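You operate a simulated robot arm through the tools that you are given. There is no shell and no other tool.

You run a simulated robot arm. Do the job below in one go: nothing can be reset, and whatever is moved stays where it is left.

Task
Put things in order on the end of the long bench by the fineness meter. At the end: the grey cardboard box (marked "POTS") from the end of the long bench by the fineness meter stands where the yellow strap roll stood; the gold brass bush from the end of the long bench by the fineness meter is on the silver tin; the grey tube from the end of the long bench by the fineness meter is on the cream name plate (marked "Ultaveno"); the yellow strap roll from the end of the long bench by the fineness meter stands where the grey tube stood; whatever was shut is shut again. Leave all else as you found it, and nothing knocked over. Set down upright: tube.

The check looks at the end state, three seconds after you hand in, the way a careful person would. Anything else that was tipped, shoved, dropped, spilled or broken makes it a failure.

Robot
A 7-joint arm with a two-finger gripper, fixed in place. Base frame: the origin is at the foot of the arm, x ahead of it, y to its left, z up; the work surface is at about z = 0. Readings come in m, rad, newtons and seconds.
With the tool pointing down near the work surface it reaches from about 0.16 to 0.38 m from the base axis. Its first joint turns from -1.257 to 1.257 rad. Payload 0.6 kg.
The TCP is the grasp point between the finger pads, 0.022 m short of the fingertips. In the tool frame z runs along the fingers and y along their closing line. The gripper opens to 0.092 m; its body begins 0.065 m behind the TCP.
Orientation is that of the tool frame in the base frame, as a unit quaternion [w, x, y, z]. With the fingers straight down and closing along the base's y, the tool's x points along the base's -x, its y along +y and its z along -z.

Tools
- The arm moves only by the tool send_rows. Its argument "rows" is one flat list of numbers, 7 for each row, row after row: the shift along the tool's x, y, z in m, then the turn, a rotation vector about the tool's x, y, z in rad, then the opening in per cent of the stroke, from 0 (shut) to 100 (fully open). In form: [tx, ty, tz, rx, ry, rz, fingers, tx, ty, tz, rx, ry, rz, fingers, ...]. A call has 1 to 20 rows; each row shifts and turns the commanded pose from where the row before left it, along the tool's axes as they then stand. A row lasts 0.2 s, in which the tool goes at most 0.05 m and 0.15 rad; a call with a longer step from one row to the next is refused whole, and so is a gripper value outside its range. Where a pose cannot be reached the arm comes as near as it can. A force on the tool above 40 N (or 10 N above the force at the start of the call, whichever is more), or a blocked arm, ends the call early, and 0.2 s more pass. The fingers move at their own pace (about 0.0599 m/s each) and stop on an object; they squeeze with about 24 N. The grip force told is the motor's: it shows also when the fingers shut on nothing. Time passes only in rows, and 0.2 s behind the last, so rows that do not move let the fingers close. The reply holds the time, the measured pose of the TCP, the force on the tool along the base axes, the opening and the grip force, in the units named above and with some noise, with the torque about the TCP (base axes, N m) and any sound that the robot's microphone picked up.
- Cameras (640 x 400 px; columns grow to the right, rows downward): "scene" is fixed at [0.0575, -0.2734, 0.4052]; the picture's right is [0.77, -0.64, 0.00], its down [-0.35, -0.43, -0.83] and it looks along [0.53, 0.64, -0.55] (base axes); focal length 214 px, centre (320, 200). "wrist" rides on the gripper at [0.071, 0.019, -0.102] in the tool frame; the picture's right is [-0.26, 0.97, 0.00], its down [-0.75, -0.20, -0.62] and it looks along [-0.60, -0.16, 0.78] (tool axes); focal length 280 px, centre (320, 200). There is no depth. A picture from a camera that has moved, and an enlarged one, comes with that camera's place and axes in the base frame and with its lens.
- grab_frame(camera): a new picture of that camera. No time passes.
- inspect(camera, box): a new picture of the part [left, top, right, bottom] of that camera's present view, enlarged. No time passes.
- finish_job(): hands the job in; it is judged then, once.

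Nothing tells you positions but the pictures and the camera data. Unless the task says otherwise, let go and move clear before handing in.

The tools are called after ">>>" by a JSON object that holds its "name" and its "arguments". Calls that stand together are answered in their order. send_rows: Moves the arm, as the interface text tells. Its arguments: {"type":"object","properties":{"rows":{"type":"array","items":{"type":"number"}}},"required":["rows"]} The other tools are called the same way: grab_frame (camera) takes a picture; inspect (camera, box) takes an enlarged picture of a part of a camera's view; finish_job () hands the job in.

At the start:

```text
time: 0.0
eef_pos: [0.172, -0.1078, 0.3223]
ee_rot: [0.0, 0.0, 1.0, 0.0]
ft_force: [0.4, -0.6, 0.3]
moment: [-0.03, -0.01, -0.02]
finger_gap: 0.0919
grasp_force: 0.1
```

scene: 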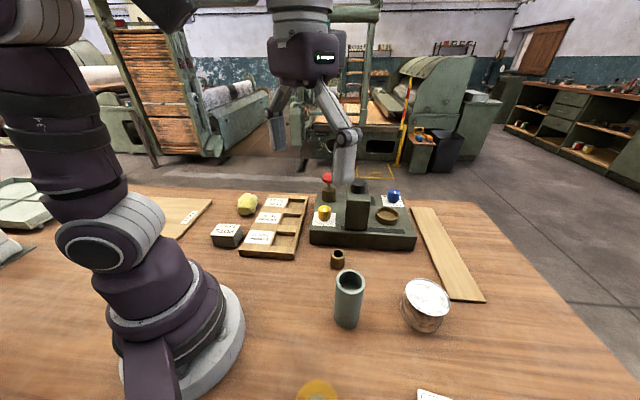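
wrist: 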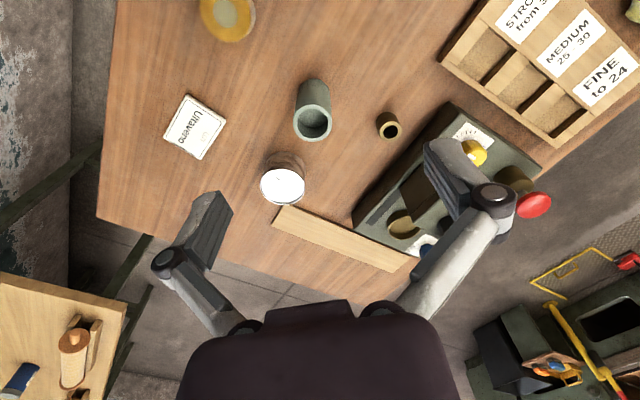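

I see the bench with the grey tube, silver tin, small brass bush, yellow strap roll, grey POTS box, tray, meter and a name plate. I'll look closer before moving.

>>> {"name": "inspect", "arguments": {"camera": "scene", "box": [180, 160, 340, 260]}}

>>> {"name": "inspect", "arguments": {"camera": "scene", "box": [280, 240, 480, 400]}}

>>> {"name": "inspect", "arguments": {"camera": "wrist", "box": [140, 0, 420, 220]}}

>>> {"name": "inspect", "arguments": {"camera": "scene", "box": [0, 160, 240, 400]}}

```text
4.00 times, centred on (260, 210) of scene
camera zoom: at [0.0575, -0.2734, 0.4052], right [0.77, -0.64, 0.0], down [-0.35, -0.43, -0.83], along [0.53, 0.64, -0.55], focal length 858 px, centre (560, 160)
```

zoom: 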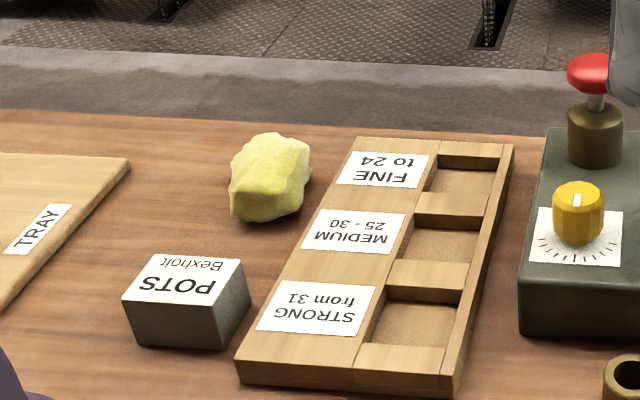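

```text
2.50 times, centred on (380, 320) of scene
camera zoom: at [0.0575, -0.2734, 0.4052], right [0.77, -0.64, 0.0], down [-0.35, -0.43, -0.83], along [0.53, 0.64, -0.55], focal length 536 px, centre (170, -100)
```

zoom: 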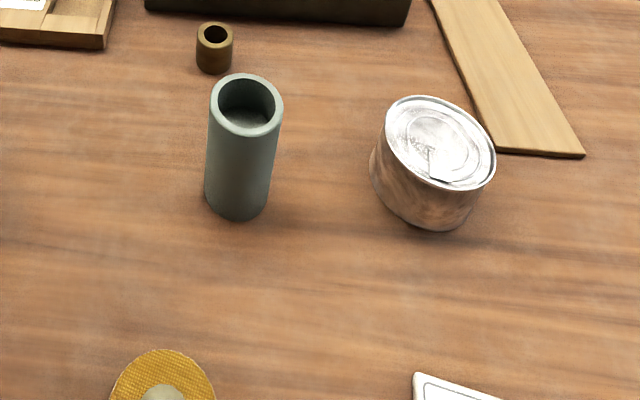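

```text
1.82 times, centred on (280, 110) of wrist
camera zoom: at [0.1005, -0.0893, 0.4249], right [0.26, 0.97, 0.0], down [0.75, -0.2, 0.62], along [0.6, -0.16, -0.78], focal length 510 px, centre (393, 364)
```

zoom: 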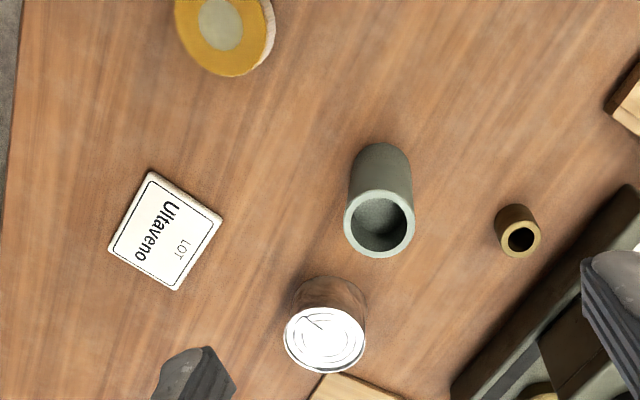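

```text
1.67 times, centred on (120, 280) of scene
camera zoom: at [0.0575, -0.2734, 0.4052], right [0.77, -0.64, 0.0], down [-0.35, -0.43, -0.83], along [0.53, 0.64, -0.55], focal length 358 px, centre (653, 67)
```

zoom: 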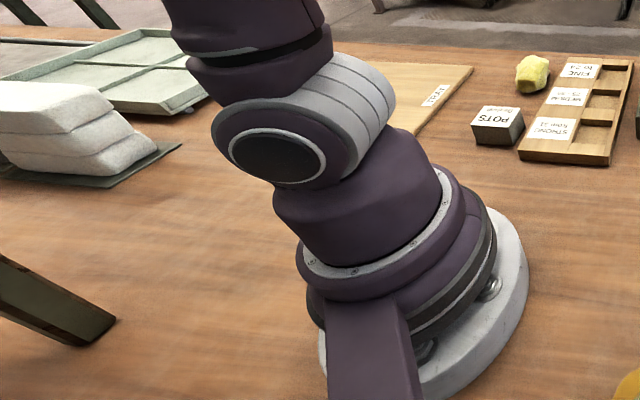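

The yellow strap roll is the woven disc near the arm's right, the tube, tin, bush and name plate lie ahead to the right, and the POTS box is on the far left. I'll shift the wrist camera to the right to get a second view for triangulating.

>>> {"name": "send_rows", "arguments": {"rows": [-0.005, -0.025, 0.01, 0, 0, 0, 100, -0.005, -0.025, 0.01, 0, 0, 0, 100, -0.005, -0.025, 0.01, 0, 0, 0, 100, -0.005, -0.025, 0.01, 0, 0, 0, 100]}}

>>> {"name": "grab_frame", "arguments": {"camera": "wrist"}}

>>> {"name": "grab_frame", "arguments": {"camera": "scene"}}

```text
time: 1.0
eef_pos: [0.1913, -0.2082, 0.2827]
ee_rot: [0.001, 0.0, 1.0, -0.001]
ft_force: [0.1, 0.8, 0.0]
moment: [-0.04, -0.02, -0.04]
finger_gap: 0.0922
grasp_force: 0.2
```

```text
taken
camera wrist: at [0.1205, -0.1893, 0.3852], right [0.26, 0.97, 0.0], down [0.75, -0.2, 0.63], along [0.6, -0.16, -0.78], focal length 280 px, centre (320, 200)
```

wrist: 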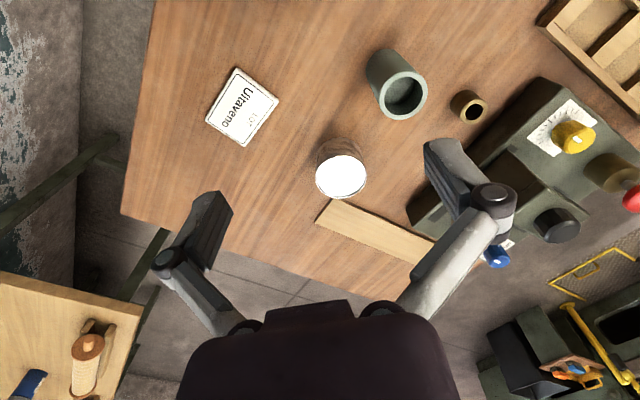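

```text
taken
```

scene: 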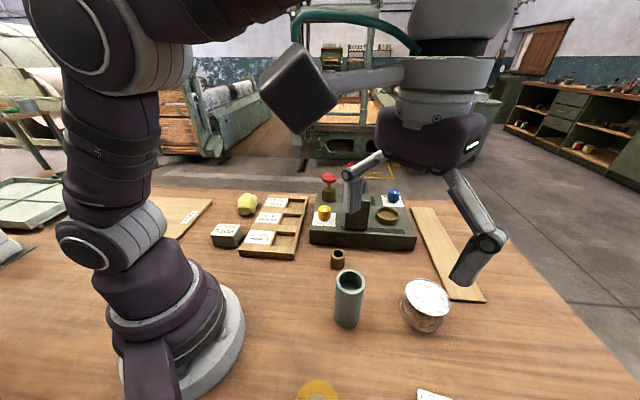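

The arm moved as commanded. I'll zoom in on the tube, bush, tin and plate to refine their coordinates.

>>> {"name": "inspect", "arguments": {"camera": "wrist", "box": [190, 40, 350, 140]}}

>>> {"name": "inspect", "arguments": {"camera": "wrist", "box": [310, 40, 502, 160]}}

>>> {"name": "inspect", "arguments": {"camera": "wrist", "box": [270, 120, 430, 220]}}

```text
4.00 times, centred on (270, 90) of wrist
camera zoom: at [0.1205, -0.1893, 0.3852], right [0.26, 0.97, 0.0], down [0.75, -0.2, 0.63], along [0.6, -0.16, -0.78], focal length 1122 px, centre (520, 640)
```

zoom: 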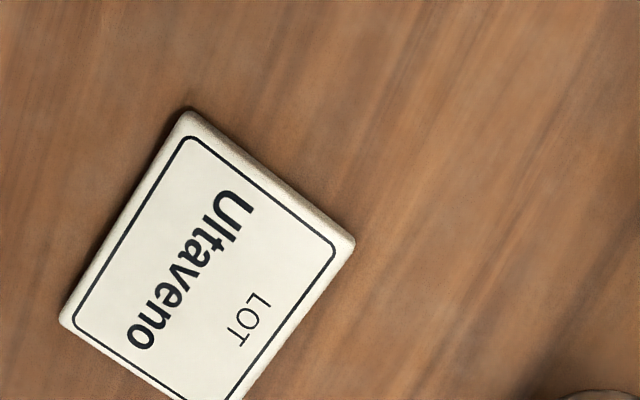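

```text
3.33 times, centred on (406, 100) of wrist
camera zoom: at [0.1205, -0.1893, 0.3852], right [0.26, 0.97, 0.0], down [0.75, -0.2, 0.63], along [0.6, -0.16, -0.78], focal length 935 px, centre (33, 533)
```

zoom: 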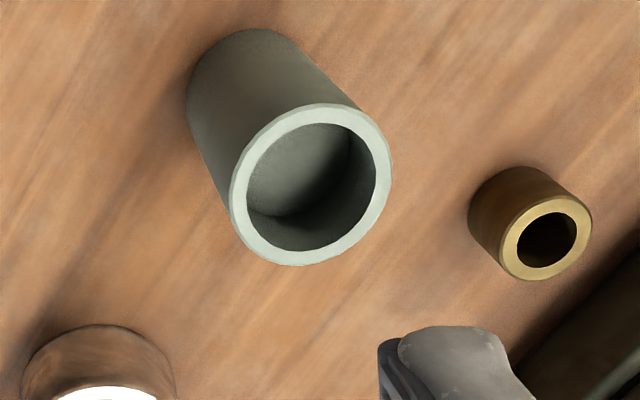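

```text
4.00 times, centred on (350, 170) of wrist
camera zoom: at [0.1205, -0.1893, 0.3852], right [0.26, 0.97, 0.0], down [0.75, -0.2, 0.63], along [0.6, -0.16, -0.78], focal length 1122 px, centre (200, 320)
```

zoom: 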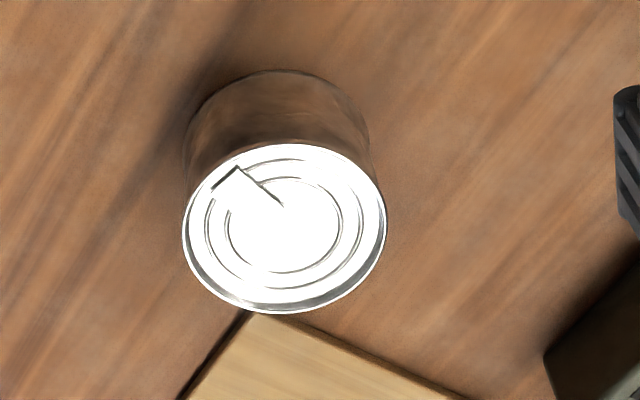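

I now estimate: tube at (0.232, -0.135), 0.10 high; bush (0.301, -0.038); tin (0.346, -0.221), 0.052 high; plate centre (0.233, -0.333); roll near (0.112, -0.204). The plate and tin lie a bit beyond the vertical-tool reach, so I'll first test with the empty gripper whether an outward-tilted tool reaches above the plate.

>>> {"name": "send_rows", "arguments": {"rows": [0, 0, 0, 0, 0, 0.1373, 100, 0, 0, 0, 0, 0, 0.1373, 100, 0, 0, 0, 0, 0, 0.1373, 100, 0, 0, 0, 0, 0, 0.1373, 100, 0, 0, 0, 0, 0, 0.1373, 100, 0, 0, 0, 0, 0, 0.1373, 100, 0, 0, 0, 0, 0, 0.1373, 100, 0, 0, 0, 0, -0.1167, 0, 100, 0, 0, 0, 0, -0.1167, 0, 100, 0, 0, 0, 0, -0.1166, 0, 100, -0.01213, -0.00638, 0.02785, 0, 0, 0, 100, -0.01213, -0.00638, 0.02785, 0, 0, 0, 100, -0.01213, -0.00638, 0.02785, 0, 0, 0, 100, -0.01213, -0.00638, 0.02785, 0, 0, 0, 100, -0.01213, -0.00638, 0.02785, 0, 0, 0, 100, -0.01213, -0.00638, 0.02785, 0, 0, 0, 100, 0, 0, 0, 0, 0, 0, 100]}}

>>> {"name": "grab_frame", "arguments": {"camera": "wrist"}}

>>> {"name": "grab_frame", "arguments": {"camera": "scene"}}

```text
time: 4.6
eef_pos: [0.2332, -0.3342, 0.1494]
ee_rot: [0.155, 0.455, 0.873, -0.08]
ft_force: [0.3, -0.2, 0.1]
moment: [0.0, 0.02, -0.04]
finger_gap: 0.092
grasp_force: 0.0
```

```text
taken
camera wrist: at [0.1898, -0.2401, 0.2213], right [0.93, 0.35, 0.09], down [0.11, -0.52, 0.85], along [0.34, -0.78, -0.53], focal length 280 px, centre (320, 200)
```

wrist: 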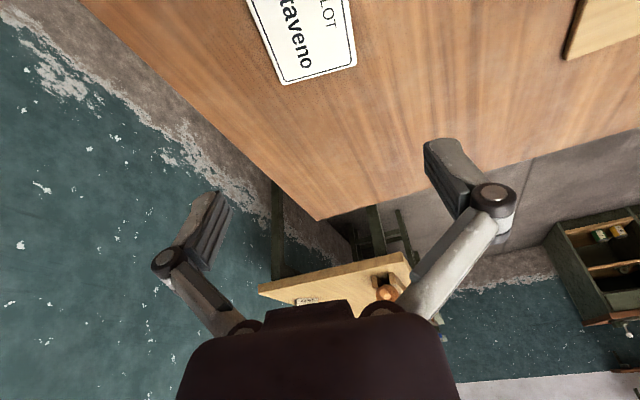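

```text
taken
```

scene: 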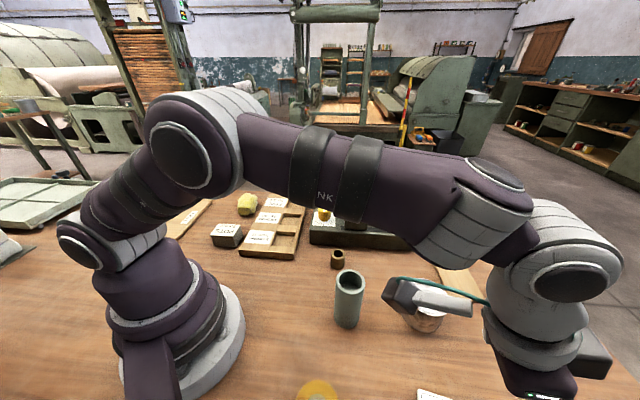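

Reached exactly. I'll test the lower height too (about 0.075 m, still clear of the plate).

>>> {"name": "send_rows", "arguments": {"rows": [0.00857, 0, 0.0235, 0, 0, 0, 100, 0.00857, 0, 0.0235, 0, 0, 0, 100, 0.00857, 0, 0.0235, 0, 0, 0, 100, 0, 0, 0, 0, 0, 0, 100]}}

>>> {"name": "grab_frame", "arguments": {"camera": "scene"}}

```text
time: 5.6
eef_pos: [0.2327, -0.335, 0.0735]
ee_rot: [0.155, 0.455, 0.873, -0.08]
ft_force: [0.3, 0.3, -0.3]
moment: [0.01, -0.02, 0.01]
finger_gap: 0.0919
grasp_force: 0.0
```

```text
taken
```

scene: 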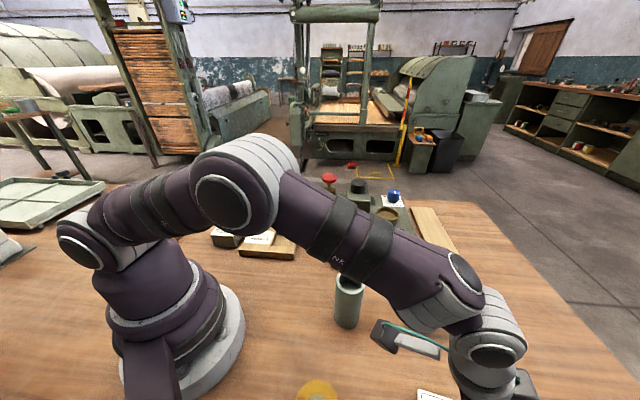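

The tilted reach works at low height. Now I lift, turn, and go above the tube with the same tilt, then check alignment from the wrist camera.

>>> {"name": "send_rows", "arguments": {"rows": [-0.01072, 0, -0.02936, 0, 0, 0, 100, -0.01072, 0, -0.02936, 0, 0, 0, 100, -0.01072, 0, -0.02936, 0, 0, 0, 100, -0.01072, 0, -0.02936, 0, 0, 0, 100, 0, 0, 0, -0.0372, 0, -0.1019, 100, 0, 0, 0, -0.0372, 0, -0.1019, 100, 0, 0, 0, -0.0372, 0, -0.1019, 100, 0, 0, 0, -0.0372, 0, -0.1019, 100, 0.01567, 0.02847, -0.00572, 0, 0, 0, 100, 0.01567, 0.02847, -0.00572, 0, 0, 0, 100, 0.01567, 0.02847, -0.00572, 0, 0, 0, 100, 0.01567, 0.02847, -0.00572, 0, 0, 0, 100, 0.01567, 0.02847, -0.00572, 0, 0, 0, 100, 0.01567, 0.02847, -0.00572, 0, 0, 0, 100, 0, 0, 0, 0, 0, 0, 100]}}

>>> {"name": "grab_frame", "arguments": {"camera": "wrist"}}

>>> {"name": "grab_frame", "arguments": {"camera": "scene"}}

```text
time: 8.8
eef_pos: [0.2326, -0.134, 0.2006]
ee_rot: [0.169, 0.256, 0.951, -0.045]
ft_force: [-0.2, -0.5, -0.2]
moment: [-0.01, 0.03, -0.03]
finger_gap: 0.0917
grasp_force: 0.0
```

```text
taken
camera wrist: at [0.1535, -0.0666, 0.2716], right [0.7, 0.71, 0.09], down [0.32, -0.42, 0.85], along [0.64, -0.56, -0.53], focal length 280 px, centre (320, 200)
```

wrist: 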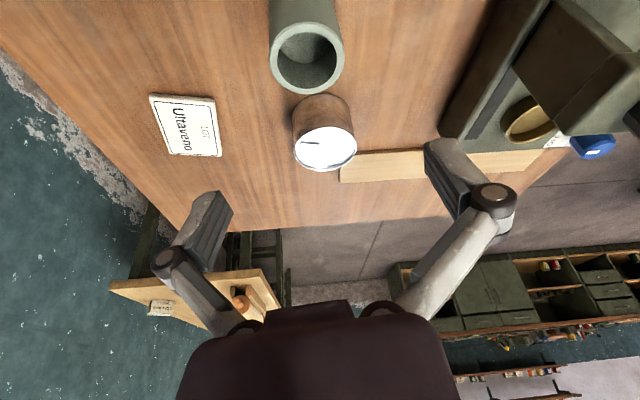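

```text
taken
```

scene: 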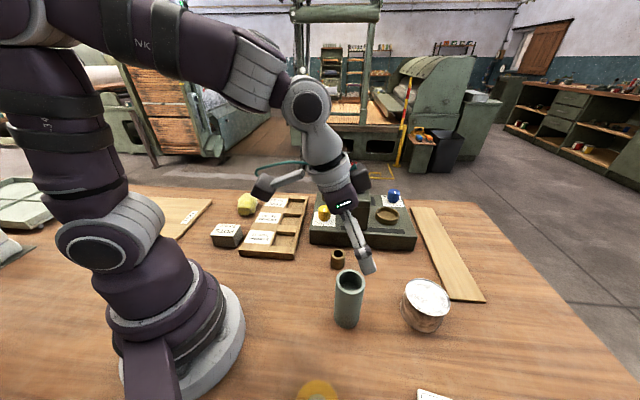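

The tube's rim reads at (0.232, -0.133), right between the fingers. Descending to mid-height on the tube with fingers open.

>>> {"name": "send_rows", "arguments": {"rows": [0.00661, 0, 0.01812, 0, 0, 0, 100, 0.00661, 0, 0.01812, 0, 0, 0, 100, 0.00661, 0, 0.01812, 0, 0, 0, 100, 0.00661, 0, 0.01812, 0, 0, 0, 100, 0.00661, 0, 0.01812, 0, 0, 0, 100, 0.00661, 0, 0.01812, 0, 0, 0, 100, 0.00661, 0.001, 0.01812, 0, 0, 0, 100, 0, 0, 0, 0, 0, 0, 100]}}

>>> {"name": "grab_frame", "arguments": {"camera": "wrist"}}

>>> {"name": "grab_frame", "arguments": {"camera": "scene"}}

```text
time: 10.6
eef_pos: [0.2319, -0.133, 0.0666]
ee_rot: [0.169, 0.257, 0.951, -0.046]
ft_force: [0.0, 0.0, -0.2]
moment: [0.01, -0.04, 0.01]
finger_gap: 0.0917
grasp_force: 0.0
```

```text
taken
camera wrist: at [0.1532, -0.0665, 0.1373], right [0.7, 0.71, 0.09], down [0.32, -0.42, 0.85], along [0.64, -0.56, -0.53], focal length 280 px, centre (320, 200)
```

wrist: 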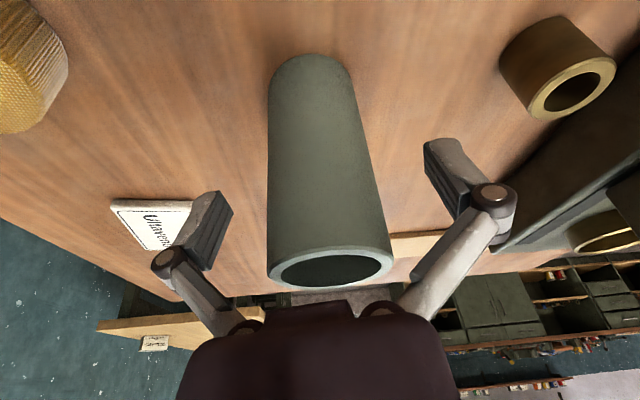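

```text
taken
```

scene: 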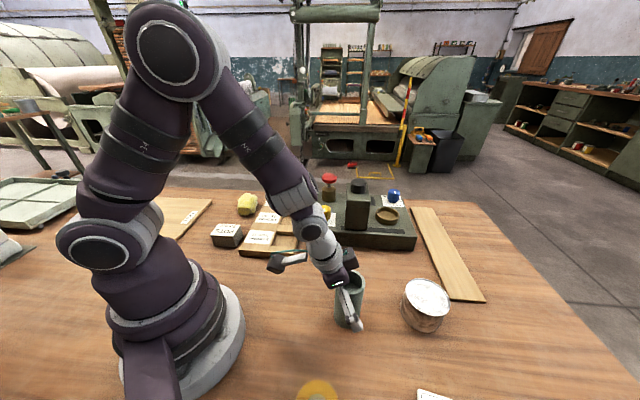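

The tube is centred between the pads. Closing the gripper.

>>> {"name": "send_rows", "arguments": {"rows": [0, 0, 0, 0, 0, 0, 0, 0, 0, 0, 0, 0, 0, 0, 0, 0, 0, 0, 0, 0, 0, 0, 0, 0, 0, 0, 0, 0]}}

>>> {"name": "grab_frame", "arguments": {"camera": "wrist"}}

```text
time: 11.6
eef_pos: [0.2315, -0.1349, 0.0658]
ee_rot: [0.168, 0.256, 0.951, -0.045]
ft_force: [-0.9, 2.1, 9.2]
moment: [0.1, 0.0, -0.02]
finger_gap: 0.0465
grasp_force: 24.1
```

```text
taken
camera wrist: at [0.1533, -0.0666, 0.1375], right [0.7, 0.71, 0.09], down [0.32, -0.42, 0.85], along [0.64, -0.56, -0.53], focal length 280 px, centre (320, 200)
```

wrist: 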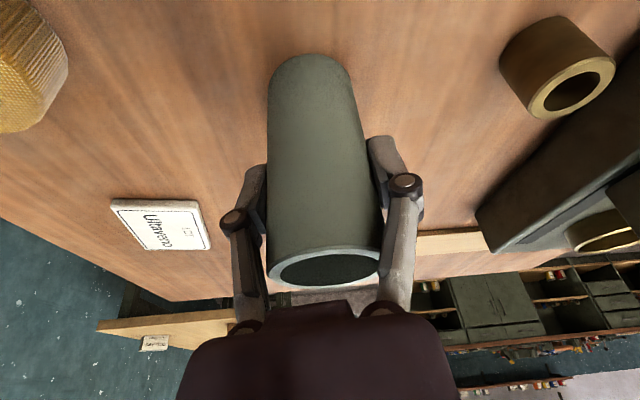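

Gripped at 46.5 mm. Lifting straight up.

>>> {"name": "send_rows", "arguments": {"rows": [-0.00343, 0, -0.00939, 0, 0, 0, 0, -0.00754, 0, -0.02067, 0, 0, 0, 0, -0.00754, 0, -0.02067, 0, 0, 0, 0, -0.00754, 0, -0.02067, 0, 0, 0, 0, -0.00754, 0, -0.02067, 0, 0, 0, 0, -0.00411, 0, -0.01127, 0, 0, 0, 0, 0, 0, 0, 0, 0, 0, 0]}}

>>> {"name": "grab_frame", "arguments": {"camera": "scene"}}

>>> {"name": "grab_frame", "arguments": {"camera": "wrist"}}

```text
time: 13.2
eef_pos: [0.232, -0.1334, 0.1759]
ee_rot: [0.169, 0.257, 0.95, -0.046]
ft_force: [0.4, -0.4, -0.4]
moment: [0.02, -0.01, 0.02]
finger_gap: 0.0465
grasp_force: 24.1
```

```text
taken
```

scene: 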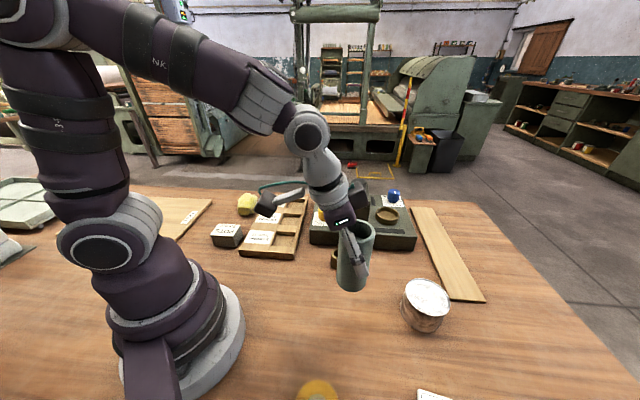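

```text
taken
camera wrist: at [0.1533, -0.0665, 0.2475], right [0.7, 0.71, 0.09], down [0.32, -0.42, 0.85], along [0.64, -0.56, -0.53], focal length 280 px, centre (320, 200)
```

wrist: 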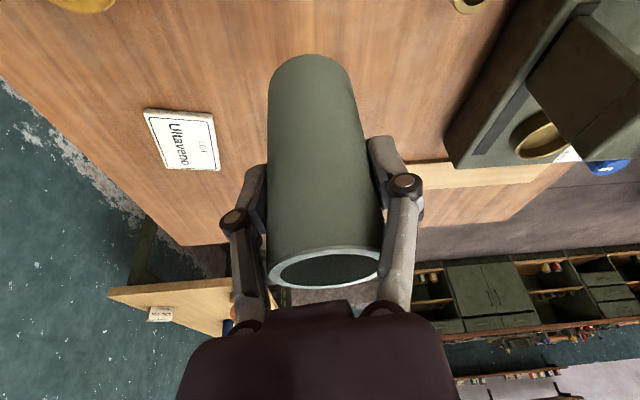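

The tube is held firmly and upright. Turning and carrying it above the name plate.

>>> {"name": "send_rows", "arguments": {"rows": [0, 0, 0, 0.0372, 0, 0.1019, 0, 0, 0, 0, 0.0372, 0, 0.1019, 0, 0, 0, 0, 0.0372, 0, 0.1019, 0, 0, 0, 0, 0.0372, 0, 0.1019, 0, -0.01915, -0.01423, 0.00699, 0, 0, 0, 0, -0.01915, -0.01423, 0.00699, 0, 0, 0, 0, -0.01915, -0.01423, 0.00699, 0, 0, 0, 0, -0.01915, -0.01423, 0.00699, 0, 0, 0, 0, -0.01915, -0.01423, 0.00699, 0, 0, 0, 0, -0.01915, -0.01423, 0.00699, 0, 0, 0, 0, -0.01915, -0.01423, 0.00699, 0, 0, 0, 0, -0.01915, -0.01423, 0.00699, 0, 0, 0, 0, 0, 0, 0, 0, 0, 0, 0]}}

>>> {"name": "grab_frame", "arguments": {"camera": "wrist"}}

>>> {"name": "grab_frame", "arguments": {"camera": "scene"}}

```text
time: 16.0
eef_pos: [0.2316, -0.3321, 0.1759]
ee_rot: [0.154, 0.456, 0.873, -0.081]
ft_force: [0.3, 0.4, -0.4]
moment: [-0.01, -0.01, 0.02]
finger_gap: 0.0465
grasp_force: 23.9
```

```text
taken
camera wrist: at [0.1877, -0.2377, 0.2471], right [0.93, 0.35, 0.09], down [0.11, -0.52, 0.85], along [0.34, -0.78, -0.53], focal length 280 px, centre (320, 200)
```

wrist: 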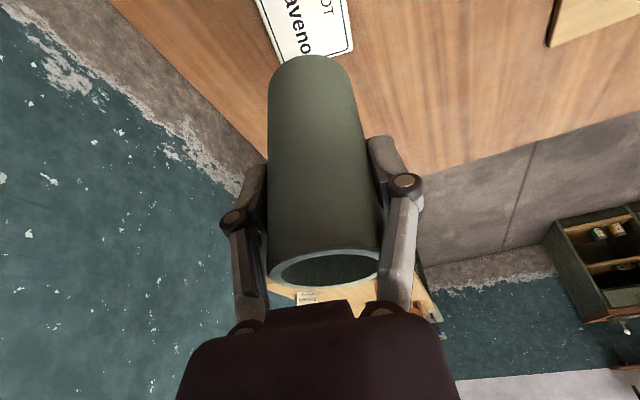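

```text
taken
```

scene: 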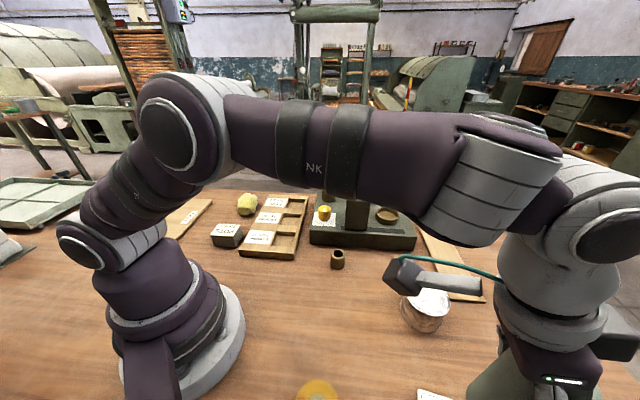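

The tube is above the plate. I'll lower it to about 1.5 cm above and check alignment.

>>> {"name": "send_rows", "arguments": {"rows": [0.00748, 0, 0.0205, 0, 0, 0, 0, 0.00748, 0, 0.0205, 0, 0, 0, 0, 0.00748, 0, 0.0205, 0, 0, 0, 0, 0.00748, 0, 0.0205, 0, 0, 0, 0, 0, 0, 0, 0, 0, 0, 0]}}

>>> {"name": "grab_frame", "arguments": {"camera": "wrist"}}

>>> {"name": "grab_frame", "arguments": {"camera": "scene"}}

```text
time: 17.2
eef_pos: [0.2318, -0.3305, 0.0882]
ee_rot: [0.155, 0.456, 0.873, -0.081]
ft_force: [0.9, -0.4, -0.1]
moment: [0.0, 0.01, 0.01]
finger_gap: 0.0466
grasp_force: 23.9
```

```text
taken
camera wrist: at [0.189, -0.2378, 0.1589], right [0.93, 0.35, 0.09], down [0.11, -0.52, 0.85], along [0.34, -0.78, -0.53], focal length 280 px, centre (320, 200)
```

wrist: 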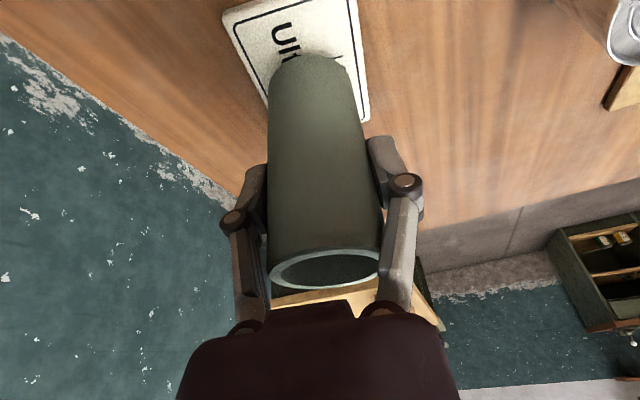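

```text
taken
```

scene: 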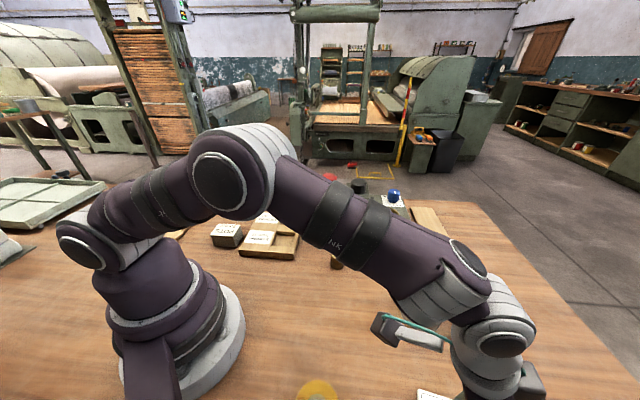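

The plate centre is within 2 mm of the tube axis. Lowering slowly and watching the force.

>>> {"name": "send_rows", "arguments": {"rows": [0.0007, 0.001, 0.005, 0, 0, 0, 0, 0.0008, 0, 0.0047, 0, 0, 0, 0, 0.0007, 0, 0.0019, 0, 0, 0, 0, 0, 0, 0, 0, 0, 0, 0]}}

```text
time: 18.2
eef_pos: [0.2334, -0.3326, 0.0762]
ee_rot: [0.155, 0.455, 0.873, -0.081]
ft_force: [-1.2, -0.9, 0.4]
moment: [-0.01, -0.02, 0.04]
finger_gap: 0.0467
grasp_force: 24.2
```

>>> {"name": "send_rows", "arguments": {"rows": [0.0003, 0, 0.00094, 0, 0, 0, 0, 0.0003, 0, 0.00094, 0, 0, 0, 0, 0.0003, 0, 0.00094, 0, 0, 0, 0, 0, 0, 0, 0, 0, 0, 0]}}

```text
time: 19.2
eef_pos: [0.2349, -0.3342, 0.0758]
ee_rot: [0.157, 0.455, 0.873, -0.081]
ft_force: [3.5, -1.7, 22.9]
moment: [-0.2, -0.19, 0.01]
finger_gap: 0.0467
grasp_force: 24.0
```

Contact with the plate (22.9 N). I'll ease up 2 mm to relax, then check before releasing.

>>> {"name": "send_rows", "arguments": {"rows": [-0.0003, 0, -0.00094, 0, 0, 0, 0, -0.0003, 0, -0.00094, 0, 0, 0, 0, 0, 0, 0, 0, 0, 0, 0]}}

>>> {"name": "grab_frame", "arguments": {"camera": "wrist"}}

>>> {"name": "grab_frame", "arguments": {"camera": "scene"}}

```text
time: 20.0
eef_pos: [0.2336, -0.333, 0.0743]
ee_rot: [0.153, 0.455, 0.874, -0.079]
ft_force: [-0.2, 0.0, 4.3]
moment: [0.0, -0.02, 0.04]
finger_gap: 0.0467
grasp_force: 24.0
```

```text
taken
camera wrist: at [0.1905, -0.2392, 0.1469], right [0.93, 0.35, 0.09], down [0.12, -0.52, 0.84], along [0.34, -0.78, -0.53], focal length 280 px, centre (320, 200)
```

wrist: 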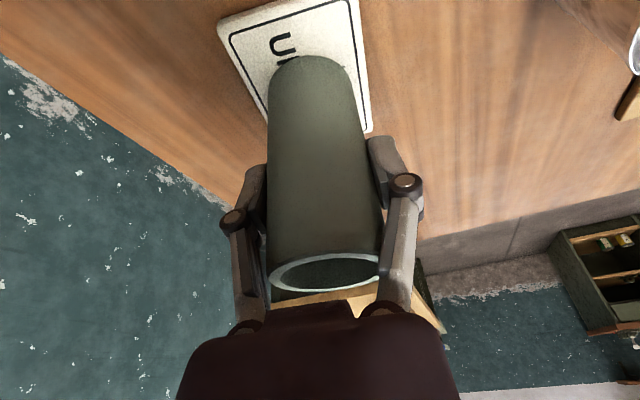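

```text
taken
```

scene: 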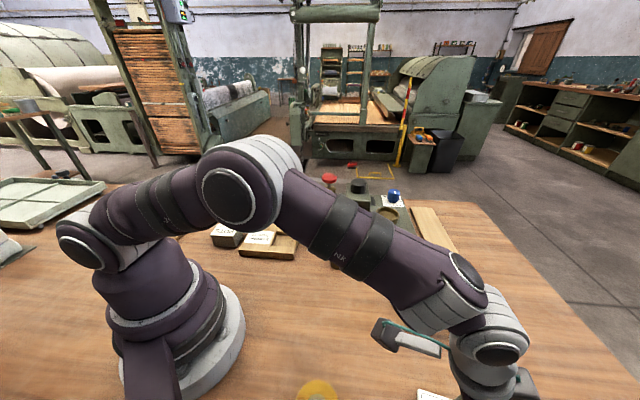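

The tube rests on the plate with light force. Opening the fingers gradually.

>>> {"name": "send_rows", "arguments": {"rows": [0, 0, 0, 0, 0, 0, 53, 0, 0, 0, 0, 0, 0, 58, 0, 0, 0, 0, 0, 0, 70, 0, 0, 0, 0, 0, 0, 85, 0, 0, 0, 0, 0, 0, 100, 0, 0, 0, 0, 0, 0, 100]}}

>>> {"name": "grab_frame", "arguments": {"camera": "wrist"}}

```text
time: 21.4
eef_pos: [0.2337, -0.3341, 0.0757]
ee_rot: [0.155, 0.456, 0.873, -0.08]
ft_force: [-0.9, 0.6, -0.6]
moment: [0.0, 0.02, 0.01]
finger_gap: 0.092
grasp_force: 0.1
```

```text
taken
camera wrist: at [0.1909, -0.2396, 0.1472], right [0.93, 0.35, 0.09], down [0.11, -0.52, 0.85], along [0.34, -0.78, -0.53], focal length 280 px, centre (320, 200)
```

wrist: 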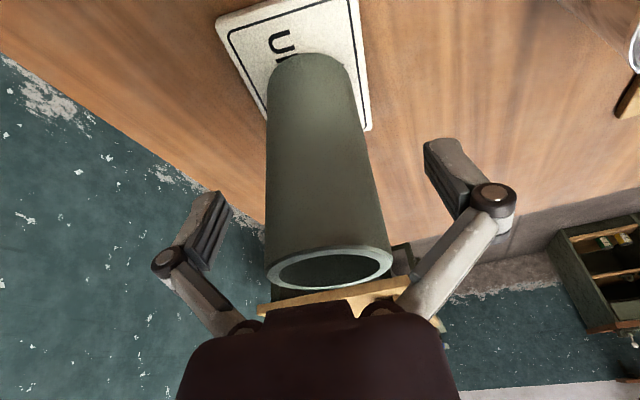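

The tube stands free on the plate. Withdrawing straight up and checking.

>>> {"name": "send_rows", "arguments": {"rows": [-0.00386, 0, -0.01057, 0, 0, 0, 100, -0.00772, 0, -0.02114, 0, 0, 0, 100, -0.00772, 0, -0.02114, 0, 0, 0, 100, -0.00772, 0, -0.02114, 0, 0, 0, 100, -0.00772, 0, -0.02114, 0, 0, 0, 100, -0.00772, 0, -0.02114, 0, 0, 0, 100, -0.00386, 0, -0.01057, 0, 0, 0, 100, 0, 0, 0, 0, 0, 0, 100]}}

>>> {"name": "grab_frame", "arguments": {"camera": "wrist"}}

```text
time: 23.2
eef_pos: [0.2341, -0.3329, 0.211]
ee_rot: [0.154, 0.455, 0.873, -0.08]
ft_force: [0.2, 0.6, 0.7]
moment: [0.0, 0.02, 0.03]
finger_gap: 0.092
grasp_force: 0.0
```

```text
taken
camera wrist: at [0.191, -0.2396, 0.2819], right [0.93, 0.35, 0.09], down [0.11, -0.52, 0.85], along [0.34, -0.78, -0.53], focal length 280 px, centre (320, 200)
```

wrist: 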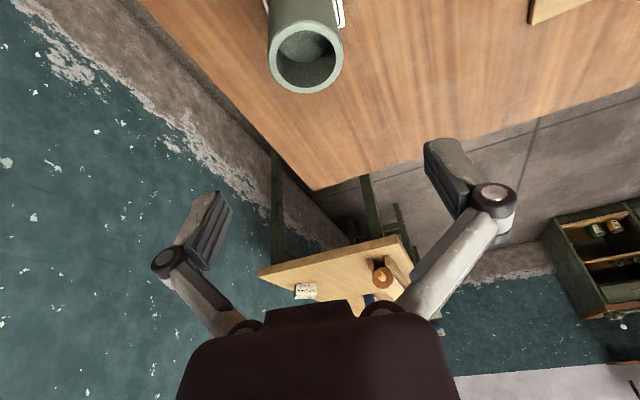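

The tube stands upright on the plate. Next the bush: turn to face straight ahead and move above it with the fingers partly open.

>>> {"name": "send_rows", "arguments": {"rows": [0, 0, 0, -0.04707, 0, -0.12897, 100, 0, 0, 0, -0.04707, 0, -0.12897, 100, 0, 0, 0, -0.04707, 0, -0.12897, 100, 0, 0, 0, -0.04707, 0, -0.12897, 100, 0, 0, 0, -0.04707, 0, -0.12897, 80, 0, 0, 0, -0.04707, 0, -0.12897, 65, 0, 0, 0, -0.04707, 0, -0.12897, 65, -0.00389, 0.03289, 0.01089, 0, 0, 0, 65, -0.00389, 0.03289, 0.01089, 0, 0, 0, 65, -0.00389, 0.03289, 0.01089, 0, 0, 0, 65, -0.00389, 0.03289, 0.01089, 0, 0, 0, 65, -0.00389, 0.03289, 0.01089, 0, 0, 0, 65, -0.00389, 0.03289, 0.01089, 0, 0, 0, 65, -0.00389, 0.03289, 0.01089, 0, 0, 0, 65, -0.00389, 0.03289, 0.01089, 0, 0, 0, 65, -0.00389, 0.03289, 0.01089, 0, 0, 0, 65, 0, 0, 0, 0, 0, 0, 65]}}

>>> {"name": "grab_frame", "arguments": {"camera": "wrist"}}

>>> {"name": "grab_frame", "arguments": {"camera": "scene"}}

```text
time: 26.8
eef_pos: [0.2407, -0.2695, 0.1931]
ee_rot: [0.174, 0.001, 0.985, 0.0]
ft_force: [-0.8, 0.2, 0.6]
moment: [0.02, -0.02, 0.02]
finger_gap: 0.0598
grasp_force: 0.0
out of reach, approached as far as the arm can: row 6, 7, 8, 10, 11, 12, 13, 14, 15, 16
```

```text
taken
camera wrist: at [0.14, -0.2504, 0.2632], right [0.25, 0.96, 0.09], down [0.49, -0.21, 0.85], along [0.83, -0.16, -0.53], focal length 280 px, centre (320, 200)
```

wrist: 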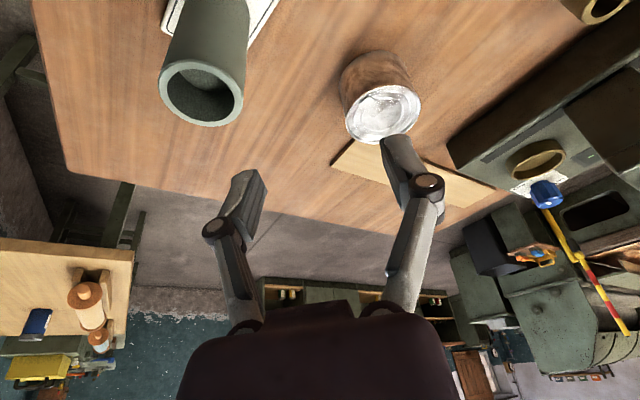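

```text
taken
```

scene: 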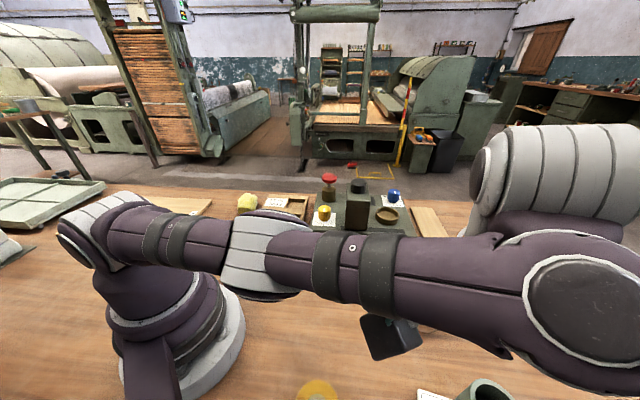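

The arm ran into a joint limit while turning in place out there (it stopped at (0.24, -0.27, 0.19), clear of everything; tube still standing). I'll make a small move back to see how the commanded pose responds.

>>> {"name": "send_rows", "arguments": {"rows": [0, -0.02, 0, 0, 0, 0, 65]}}

```text
time: 27.2
eef_pos: [0.2418, -0.2898, 0.1907]
ee_rot: [0.175, 0.0, 0.985, 0.001]
ft_force: [0.6, -0.4, 0.2]
moment: [-0.01, -0.01, 0.03]
finger_gap: 0.0599
grasp_force: 0.1
```

Good: the commanded pose follows the reached pose. I'll turn the tool back to the radial direction here first.

>>> {"name": "send_rows", "arguments": {"rows": [0, 0, 0, 0.04291, 0, 0.11756, 65, 0, 0, 0, 0.04291, 0, 0.11756, 65, 0, 0, 0, 0.04291, 0, 0.11756, 65, 0, 0, 0, 0.04291, 0, 0.11756, 65, 0, 0, 0, 0.04291, 0, 0.11756, 65, 0, 0, 0, 0.04291, 0, 0.11756, 65, 0, 0, 0, 0.04291, 0, 0.11756, 65, 0, 0, 0, 0, 0, 0, 65]}}

>>> {"name": "grab_frame", "arguments": {"camera": "scene"}}

>>> {"name": "grab_frame", "arguments": {"camera": "wrist"}}

```text
time: 29.0
eef_pos: [0.2477, -0.2965, 0.1938]
ee_rot: [0.157, 0.419, 0.891, -0.074]
ft_force: [0.5, 0.1, -0.2]
moment: [0.01, -0.01, -0.02]
finger_gap: 0.0597
grasp_force: 0.1
out of reach, approached as far as the arm can: row 4, 6
```

```text
taken
```

scene: 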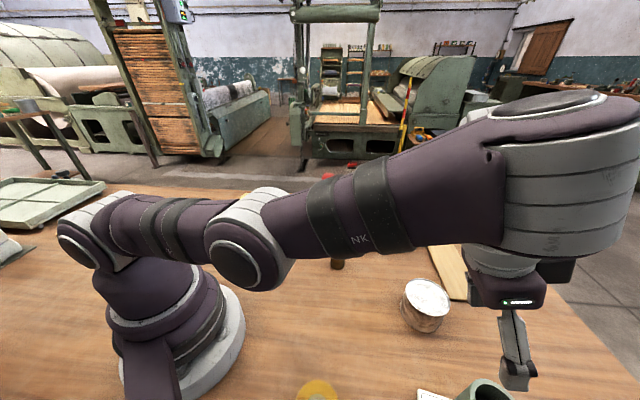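

```text
taken
camera wrist: at [0.1967, -0.2055, 0.2659], right [0.9, 0.43, 0.09], down [0.16, -0.51, 0.84], along [0.41, -0.75, -0.53], focal length 280 px, centre (320, 200)
```

wrist: 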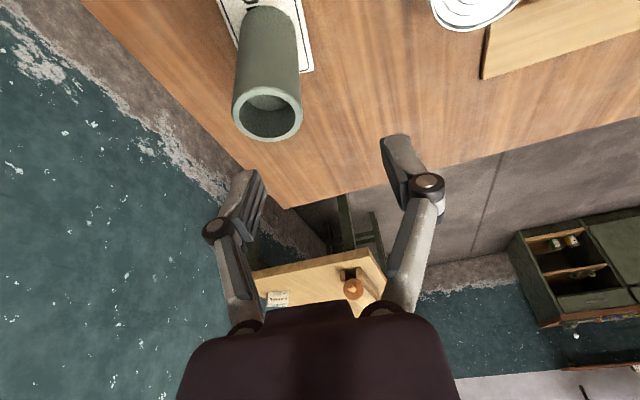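

Arm is back radial with the tube untouched, but the elbow is lower than before. I'll pull back up and in to regain a comfortable posture.

>>> {"name": "send_rows", "arguments": {"rows": [0.01255, 0, -0.02587, 0, 0, 0, 65, 0.01255, 0, -0.02587, 0, 0, 0, 65, 0.01255, 0, -0.02587, 0, 0, 0, 65, 0.01255, 0, -0.02587, 0, 0, 0, 65, 0.01255, 0, -0.02587, 0, 0, 0, 65, 0.01255, 0, -0.02587, 0, 0, 0, 65, 0, 0, 0, 0, 0, 0, 65]}}

>>> {"name": "grab_frame", "arguments": {"camera": "scene"}}

```text
time: 30.6
eef_pos: [0.2184, -0.2477, 0.2876]
ee_rot: [0.158, 0.417, 0.892, -0.073]
ft_force: [-0.4, 0.3, 0.4]
moment: [0.01, 0.01, -0.02]
finger_gap: 0.0595
grasp_force: 0.0
out of reach, approached as far as the arm can: row 1, 2, 3, 4, 5
```

```text
taken
```

scene: 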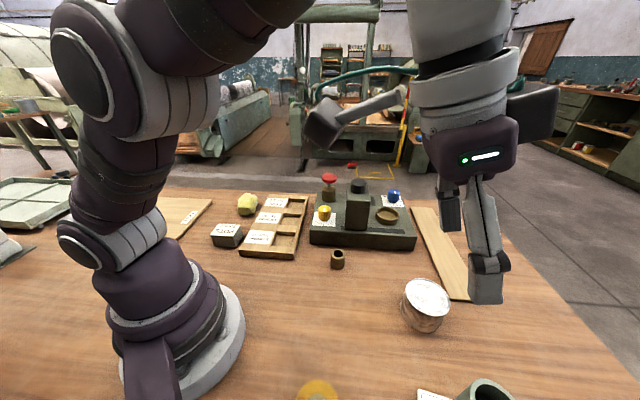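

The posture is good again (elbow up). Now turning gradually while heading toward the bush.

>>> {"name": "send_rows", "arguments": {"rows": [0, 0, 0, -0.03858, 0, -0.10568, 65, 0, 0, 0, -0.03858, 0, -0.10568, 65, 0, 0, 0, -0.03858, 0, -0.10568, 65, 0, 0, 0, -0.03858, 0, -0.10568, 65, 0.00913, 0.03052, 0.0122, 0, 0, 0, 65, 0.00913, 0.03052, 0.0122, 0, 0, 0, 65, 0.00913, 0.03052, 0.0122, 0, 0, 0, 65, 0.00913, 0.03052, 0.0122, 0, 0, 0, 65, 0.00913, 0.03052, 0.0122, 0, 0, 0, 65, 0.00913, 0.03052, 0.0122, 0, 0, 0, 65, 0, 0, 0, 0, 0, 0, 65]}}

>>> {"name": "grab_frame", "arguments": {"camera": "wrist"}}

>>> {"name": "grab_frame", "arguments": {"camera": "scene"}}

```text
time: 33.0
eef_pos: [0.2707, -0.0728, 0.1989]
ee_rot: [0.17, 0.208, 0.963, -0.037]
ft_force: [0.6, -0.3, 0.2]
moment: [0.04, -0.01, -0.02]
finger_gap: 0.0599
grasp_force: 0.0
```

```text
taken
camera wrist: at [0.1852, -0.0129, 0.2704], right [0.62, 0.78, 0.09], down [0.36, -0.39, 0.85], along [0.69, -0.49, -0.53], focal length 280 px, centre (320, 200)
```

wrist: 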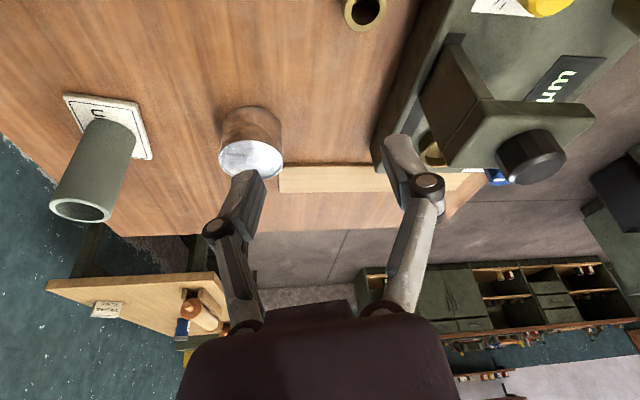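

```text
taken
```

scene: 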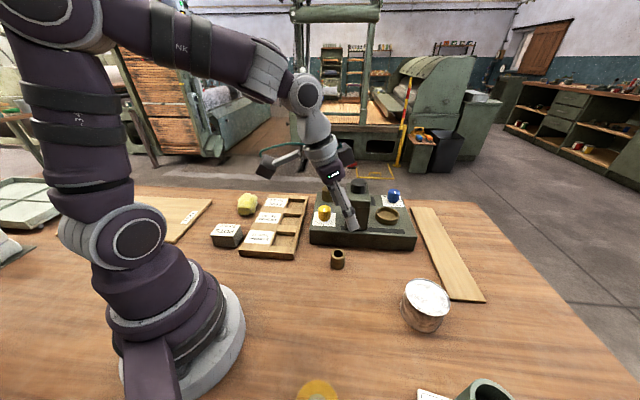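

Bush confirmed near (0.301, -0.036). Moving above it with a small turn.

>>> {"name": "send_rows", "arguments": {"rows": [0, 0, 0, -0.03727, 0, -0.10208, 65, 0, 0, 0, -0.03727, 0, -0.10208, 65, 0, 0, 0, -0.03727, 0, -0.10208, 65, 0.0005, 0.00935, 0.02112, 0, 0, 0, 65, 0.0005, 0.00935, 0.02112, 0, 0, 0, 65, 0.0005, 0.00935, 0.02112, 0, 0, 0, 65, 0.0005, 0.00935, 0.02112, 0, 0, 0, 65, 0, 0, 0, 0, 0, 0, 65]}}

>>> {"name": "grab_frame", "arguments": {"camera": "wrist"}}

>>> {"name": "grab_frame", "arguments": {"camera": "scene"}}

```text
time: 34.8
eef_pos: [0.3013, -0.0381, 0.1205]
ee_rot: [0.175, 0.05, 0.983, -0.009]
ft_force: [0.6, -0.1, 0.4]
moment: [0.01, 0.02, -0.01]
finger_gap: 0.06
grasp_force: 0.1
```

```text
taken
camera wrist: at [0.2017, -0.0082, 0.1921], right [0.34, 0.94, 0.09], down [0.47, -0.25, 0.85], along [0.81, -0.25, -0.53], focal length 280 px, centre (320, 200)
```

wrist: 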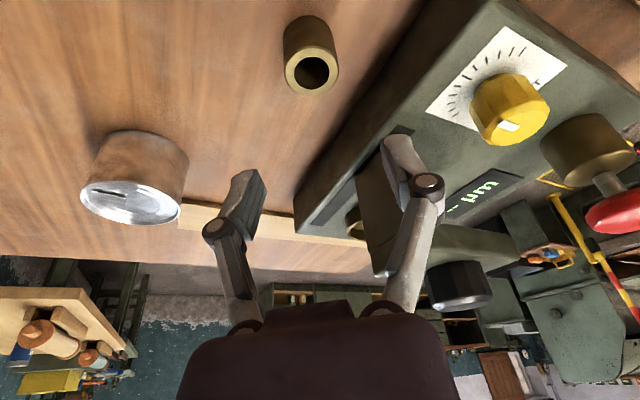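

```text
taken
```

scene: 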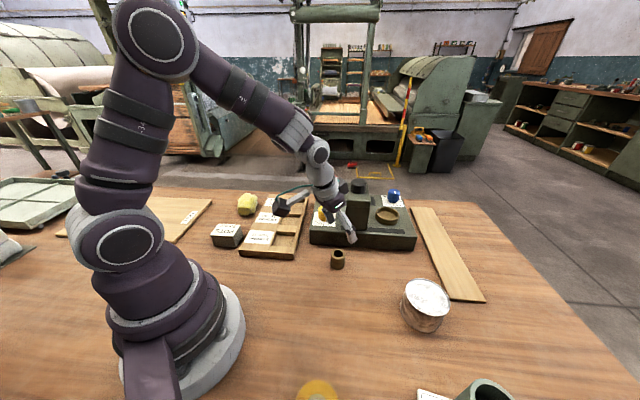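

The bush is 2.6 mm to the left of the finger centre; I'll correct and descend.

>>> {"name": "send_rows", "arguments": {"rows": [0.00604, 0.0025, 0.01653, 0, 0, 0, 65, 0.00604, 0, 0.01653, 0, 0, 0, 65, 0.00604, 0, 0.01653, 0, 0, 0, 65, 0.00604, 0, 0.01653, 0, 0, 0, 65, 0.00604, 0, 0.01653, 0, 0, 0, 65, 0, 0, 0, 0, 0, 0, 65]}}

>>> {"name": "grab_frame", "arguments": {"camera": "wrist"}}

>>> {"name": "inspect", "arguments": {"camera": "scene", "box": [260, 180, 420, 280]}}

```text
time: 36.2
eef_pos: [0.3005, -0.0347, 0.0315]
ee_rot: [0.174, 0.049, 0.984, -0.009]
ft_force: [0.1, -0.5, 0.6]
moment: [-0.01, 0.01, -0.01]
finger_gap: 0.0597
grasp_force: 0.1
```

```text
taken
camera wrist: at [0.2016, -0.0053, 0.1038], right [0.34, 0.94, 0.09], down [0.47, -0.25, 0.85], along [0.81, -0.25, -0.53], focal length 280 px, centre (320, 200)
```

wrist: 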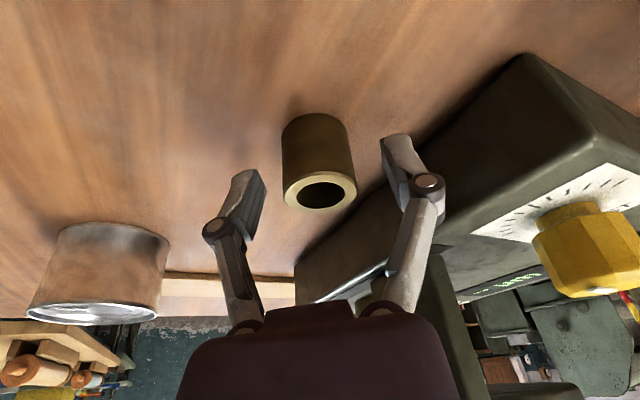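

```text
4.00 times, centred on (340, 230) of scene
camera zoom: at [0.0575, -0.2734, 0.4052], right [0.77, -0.64, 0.0], down [-0.35, -0.43, -0.83], along [0.53, 0.64, -0.55], focal length 858 px, centre (240, 80)
```

zoom: 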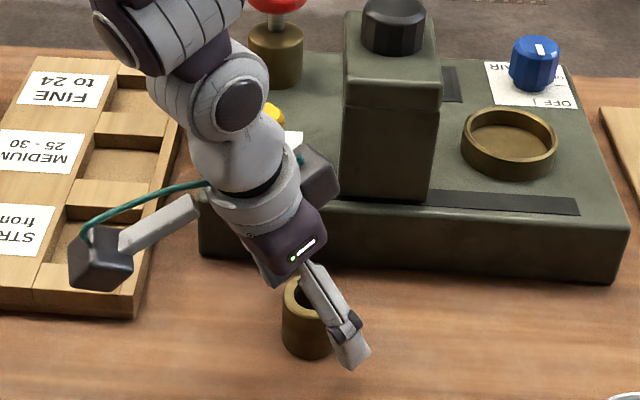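

Good straddle around the bush. Closing.

>>> {"name": "send_rows", "arguments": {"rows": [0, 0, 0, 0, 0, 0, 0, 0, 0, 0, 0, 0, 0, 0, 0, 0, 0, 0, 0, 0, 0, 0, 0, 0, 0, 0, 0, 0]}}

>>> {"name": "grab_frame", "arguments": {"camera": "wrist"}}

```text
time: 37.2
eef_pos: [0.3011, -0.035, 0.0323]
ee_rot: [0.175, 0.05, 0.983, -0.009]
ft_force: [1.2, 0.5, 0.1]
moment: [0.03, -0.03, -0.02]
finger_gap: 0.0332
grasp_force: 24.1
```

```text
taken
camera wrist: at [0.2016, -0.0053, 0.104], right [0.34, 0.94, 0.09], down [0.47, -0.25, 0.85], along [0.81, -0.25, -0.53], focal length 280 px, centre (320, 200)
```

wrist: 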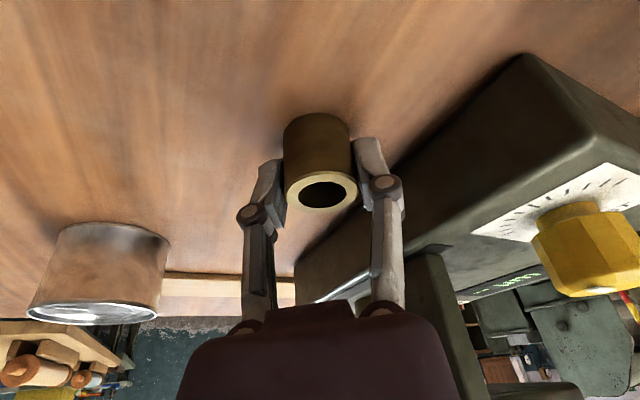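

Bush gripped (33 mm). Lifting and carrying toward the tin, turning midway.

>>> {"name": "send_rows", "arguments": {"rows": [-0.00343, 0, -0.00939, 0, 0, 0, 0, -0.00823, 0, -0.02255, 0, 0, 0, 0, -0.00823, 0, -0.02255, 0, 0, 0, 0, -0.00823, 0, -0.02255, 0, 0, 0, 0, -0.00823, 0, -0.02255, 0, 0, 0, 0, -0.0048, 0, -0.01315, 0, 0, 0, 0, 0.00233, -0.02538, -0.00085, 0, 0, 0, 0, 0.00233, -0.02538, -0.00085, 0, 0, 0, 0, 0.00233, -0.02538, -0.00085, 0, 0, 0, 0, 0.00233, -0.02538, -0.00085, 0, 0, 0, 0, 0, 0, 0, 0.0402, 0, 0.11014, 0, 0, 0, 0, 0.0402, 0, 0.11014, 0, 0, 0, 0, 0.0402, 0, 0.11014, 0, 0, 0, 0, 0.0402, 0, 0.11014, 0, 0, 0, 0, 0, 0, 0, 0]}}

>>> {"name": "grab_frame", "arguments": {"camera": "wrist"}}

>>> {"name": "grab_frame", "arguments": {"camera": "scene"}}

```text
time: 40.4
eef_pos: [0.2811, -0.1334, 0.1532]
ee_rot: [0.168, 0.277, 0.945, -0.049]
ft_force: [-0.2, -0.2, -1.7]
moment: [0.0, -0.03, 0.0]
finger_gap: 0.033
grasp_force: 24.2
```

```text
taken
camera wrist: at [0.2052, -0.0638, 0.2243], right [0.73, 0.68, 0.09], down [0.3, -0.44, 0.85], along [0.61, -0.59, -0.53], focal length 280 px, centre (320, 200)
```

wrist: 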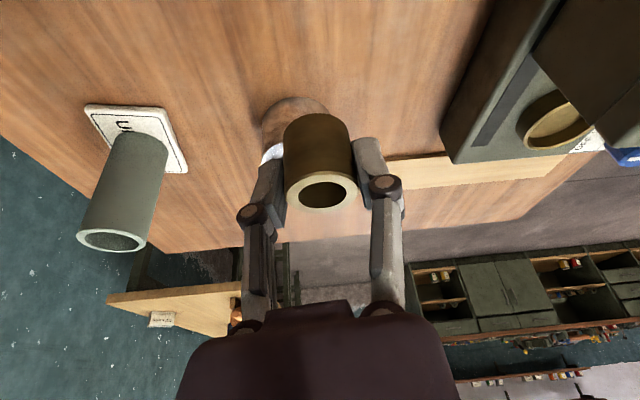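

```text
taken
```

scene: 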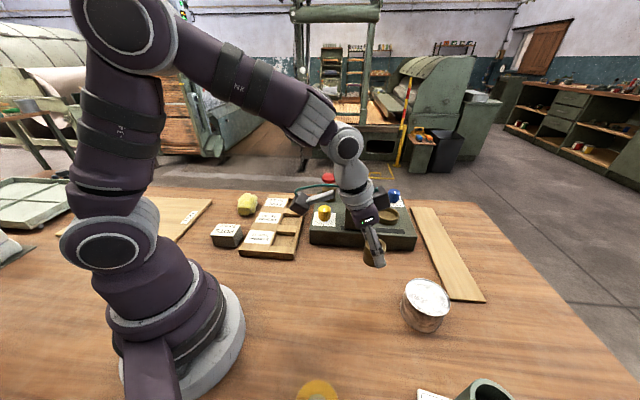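

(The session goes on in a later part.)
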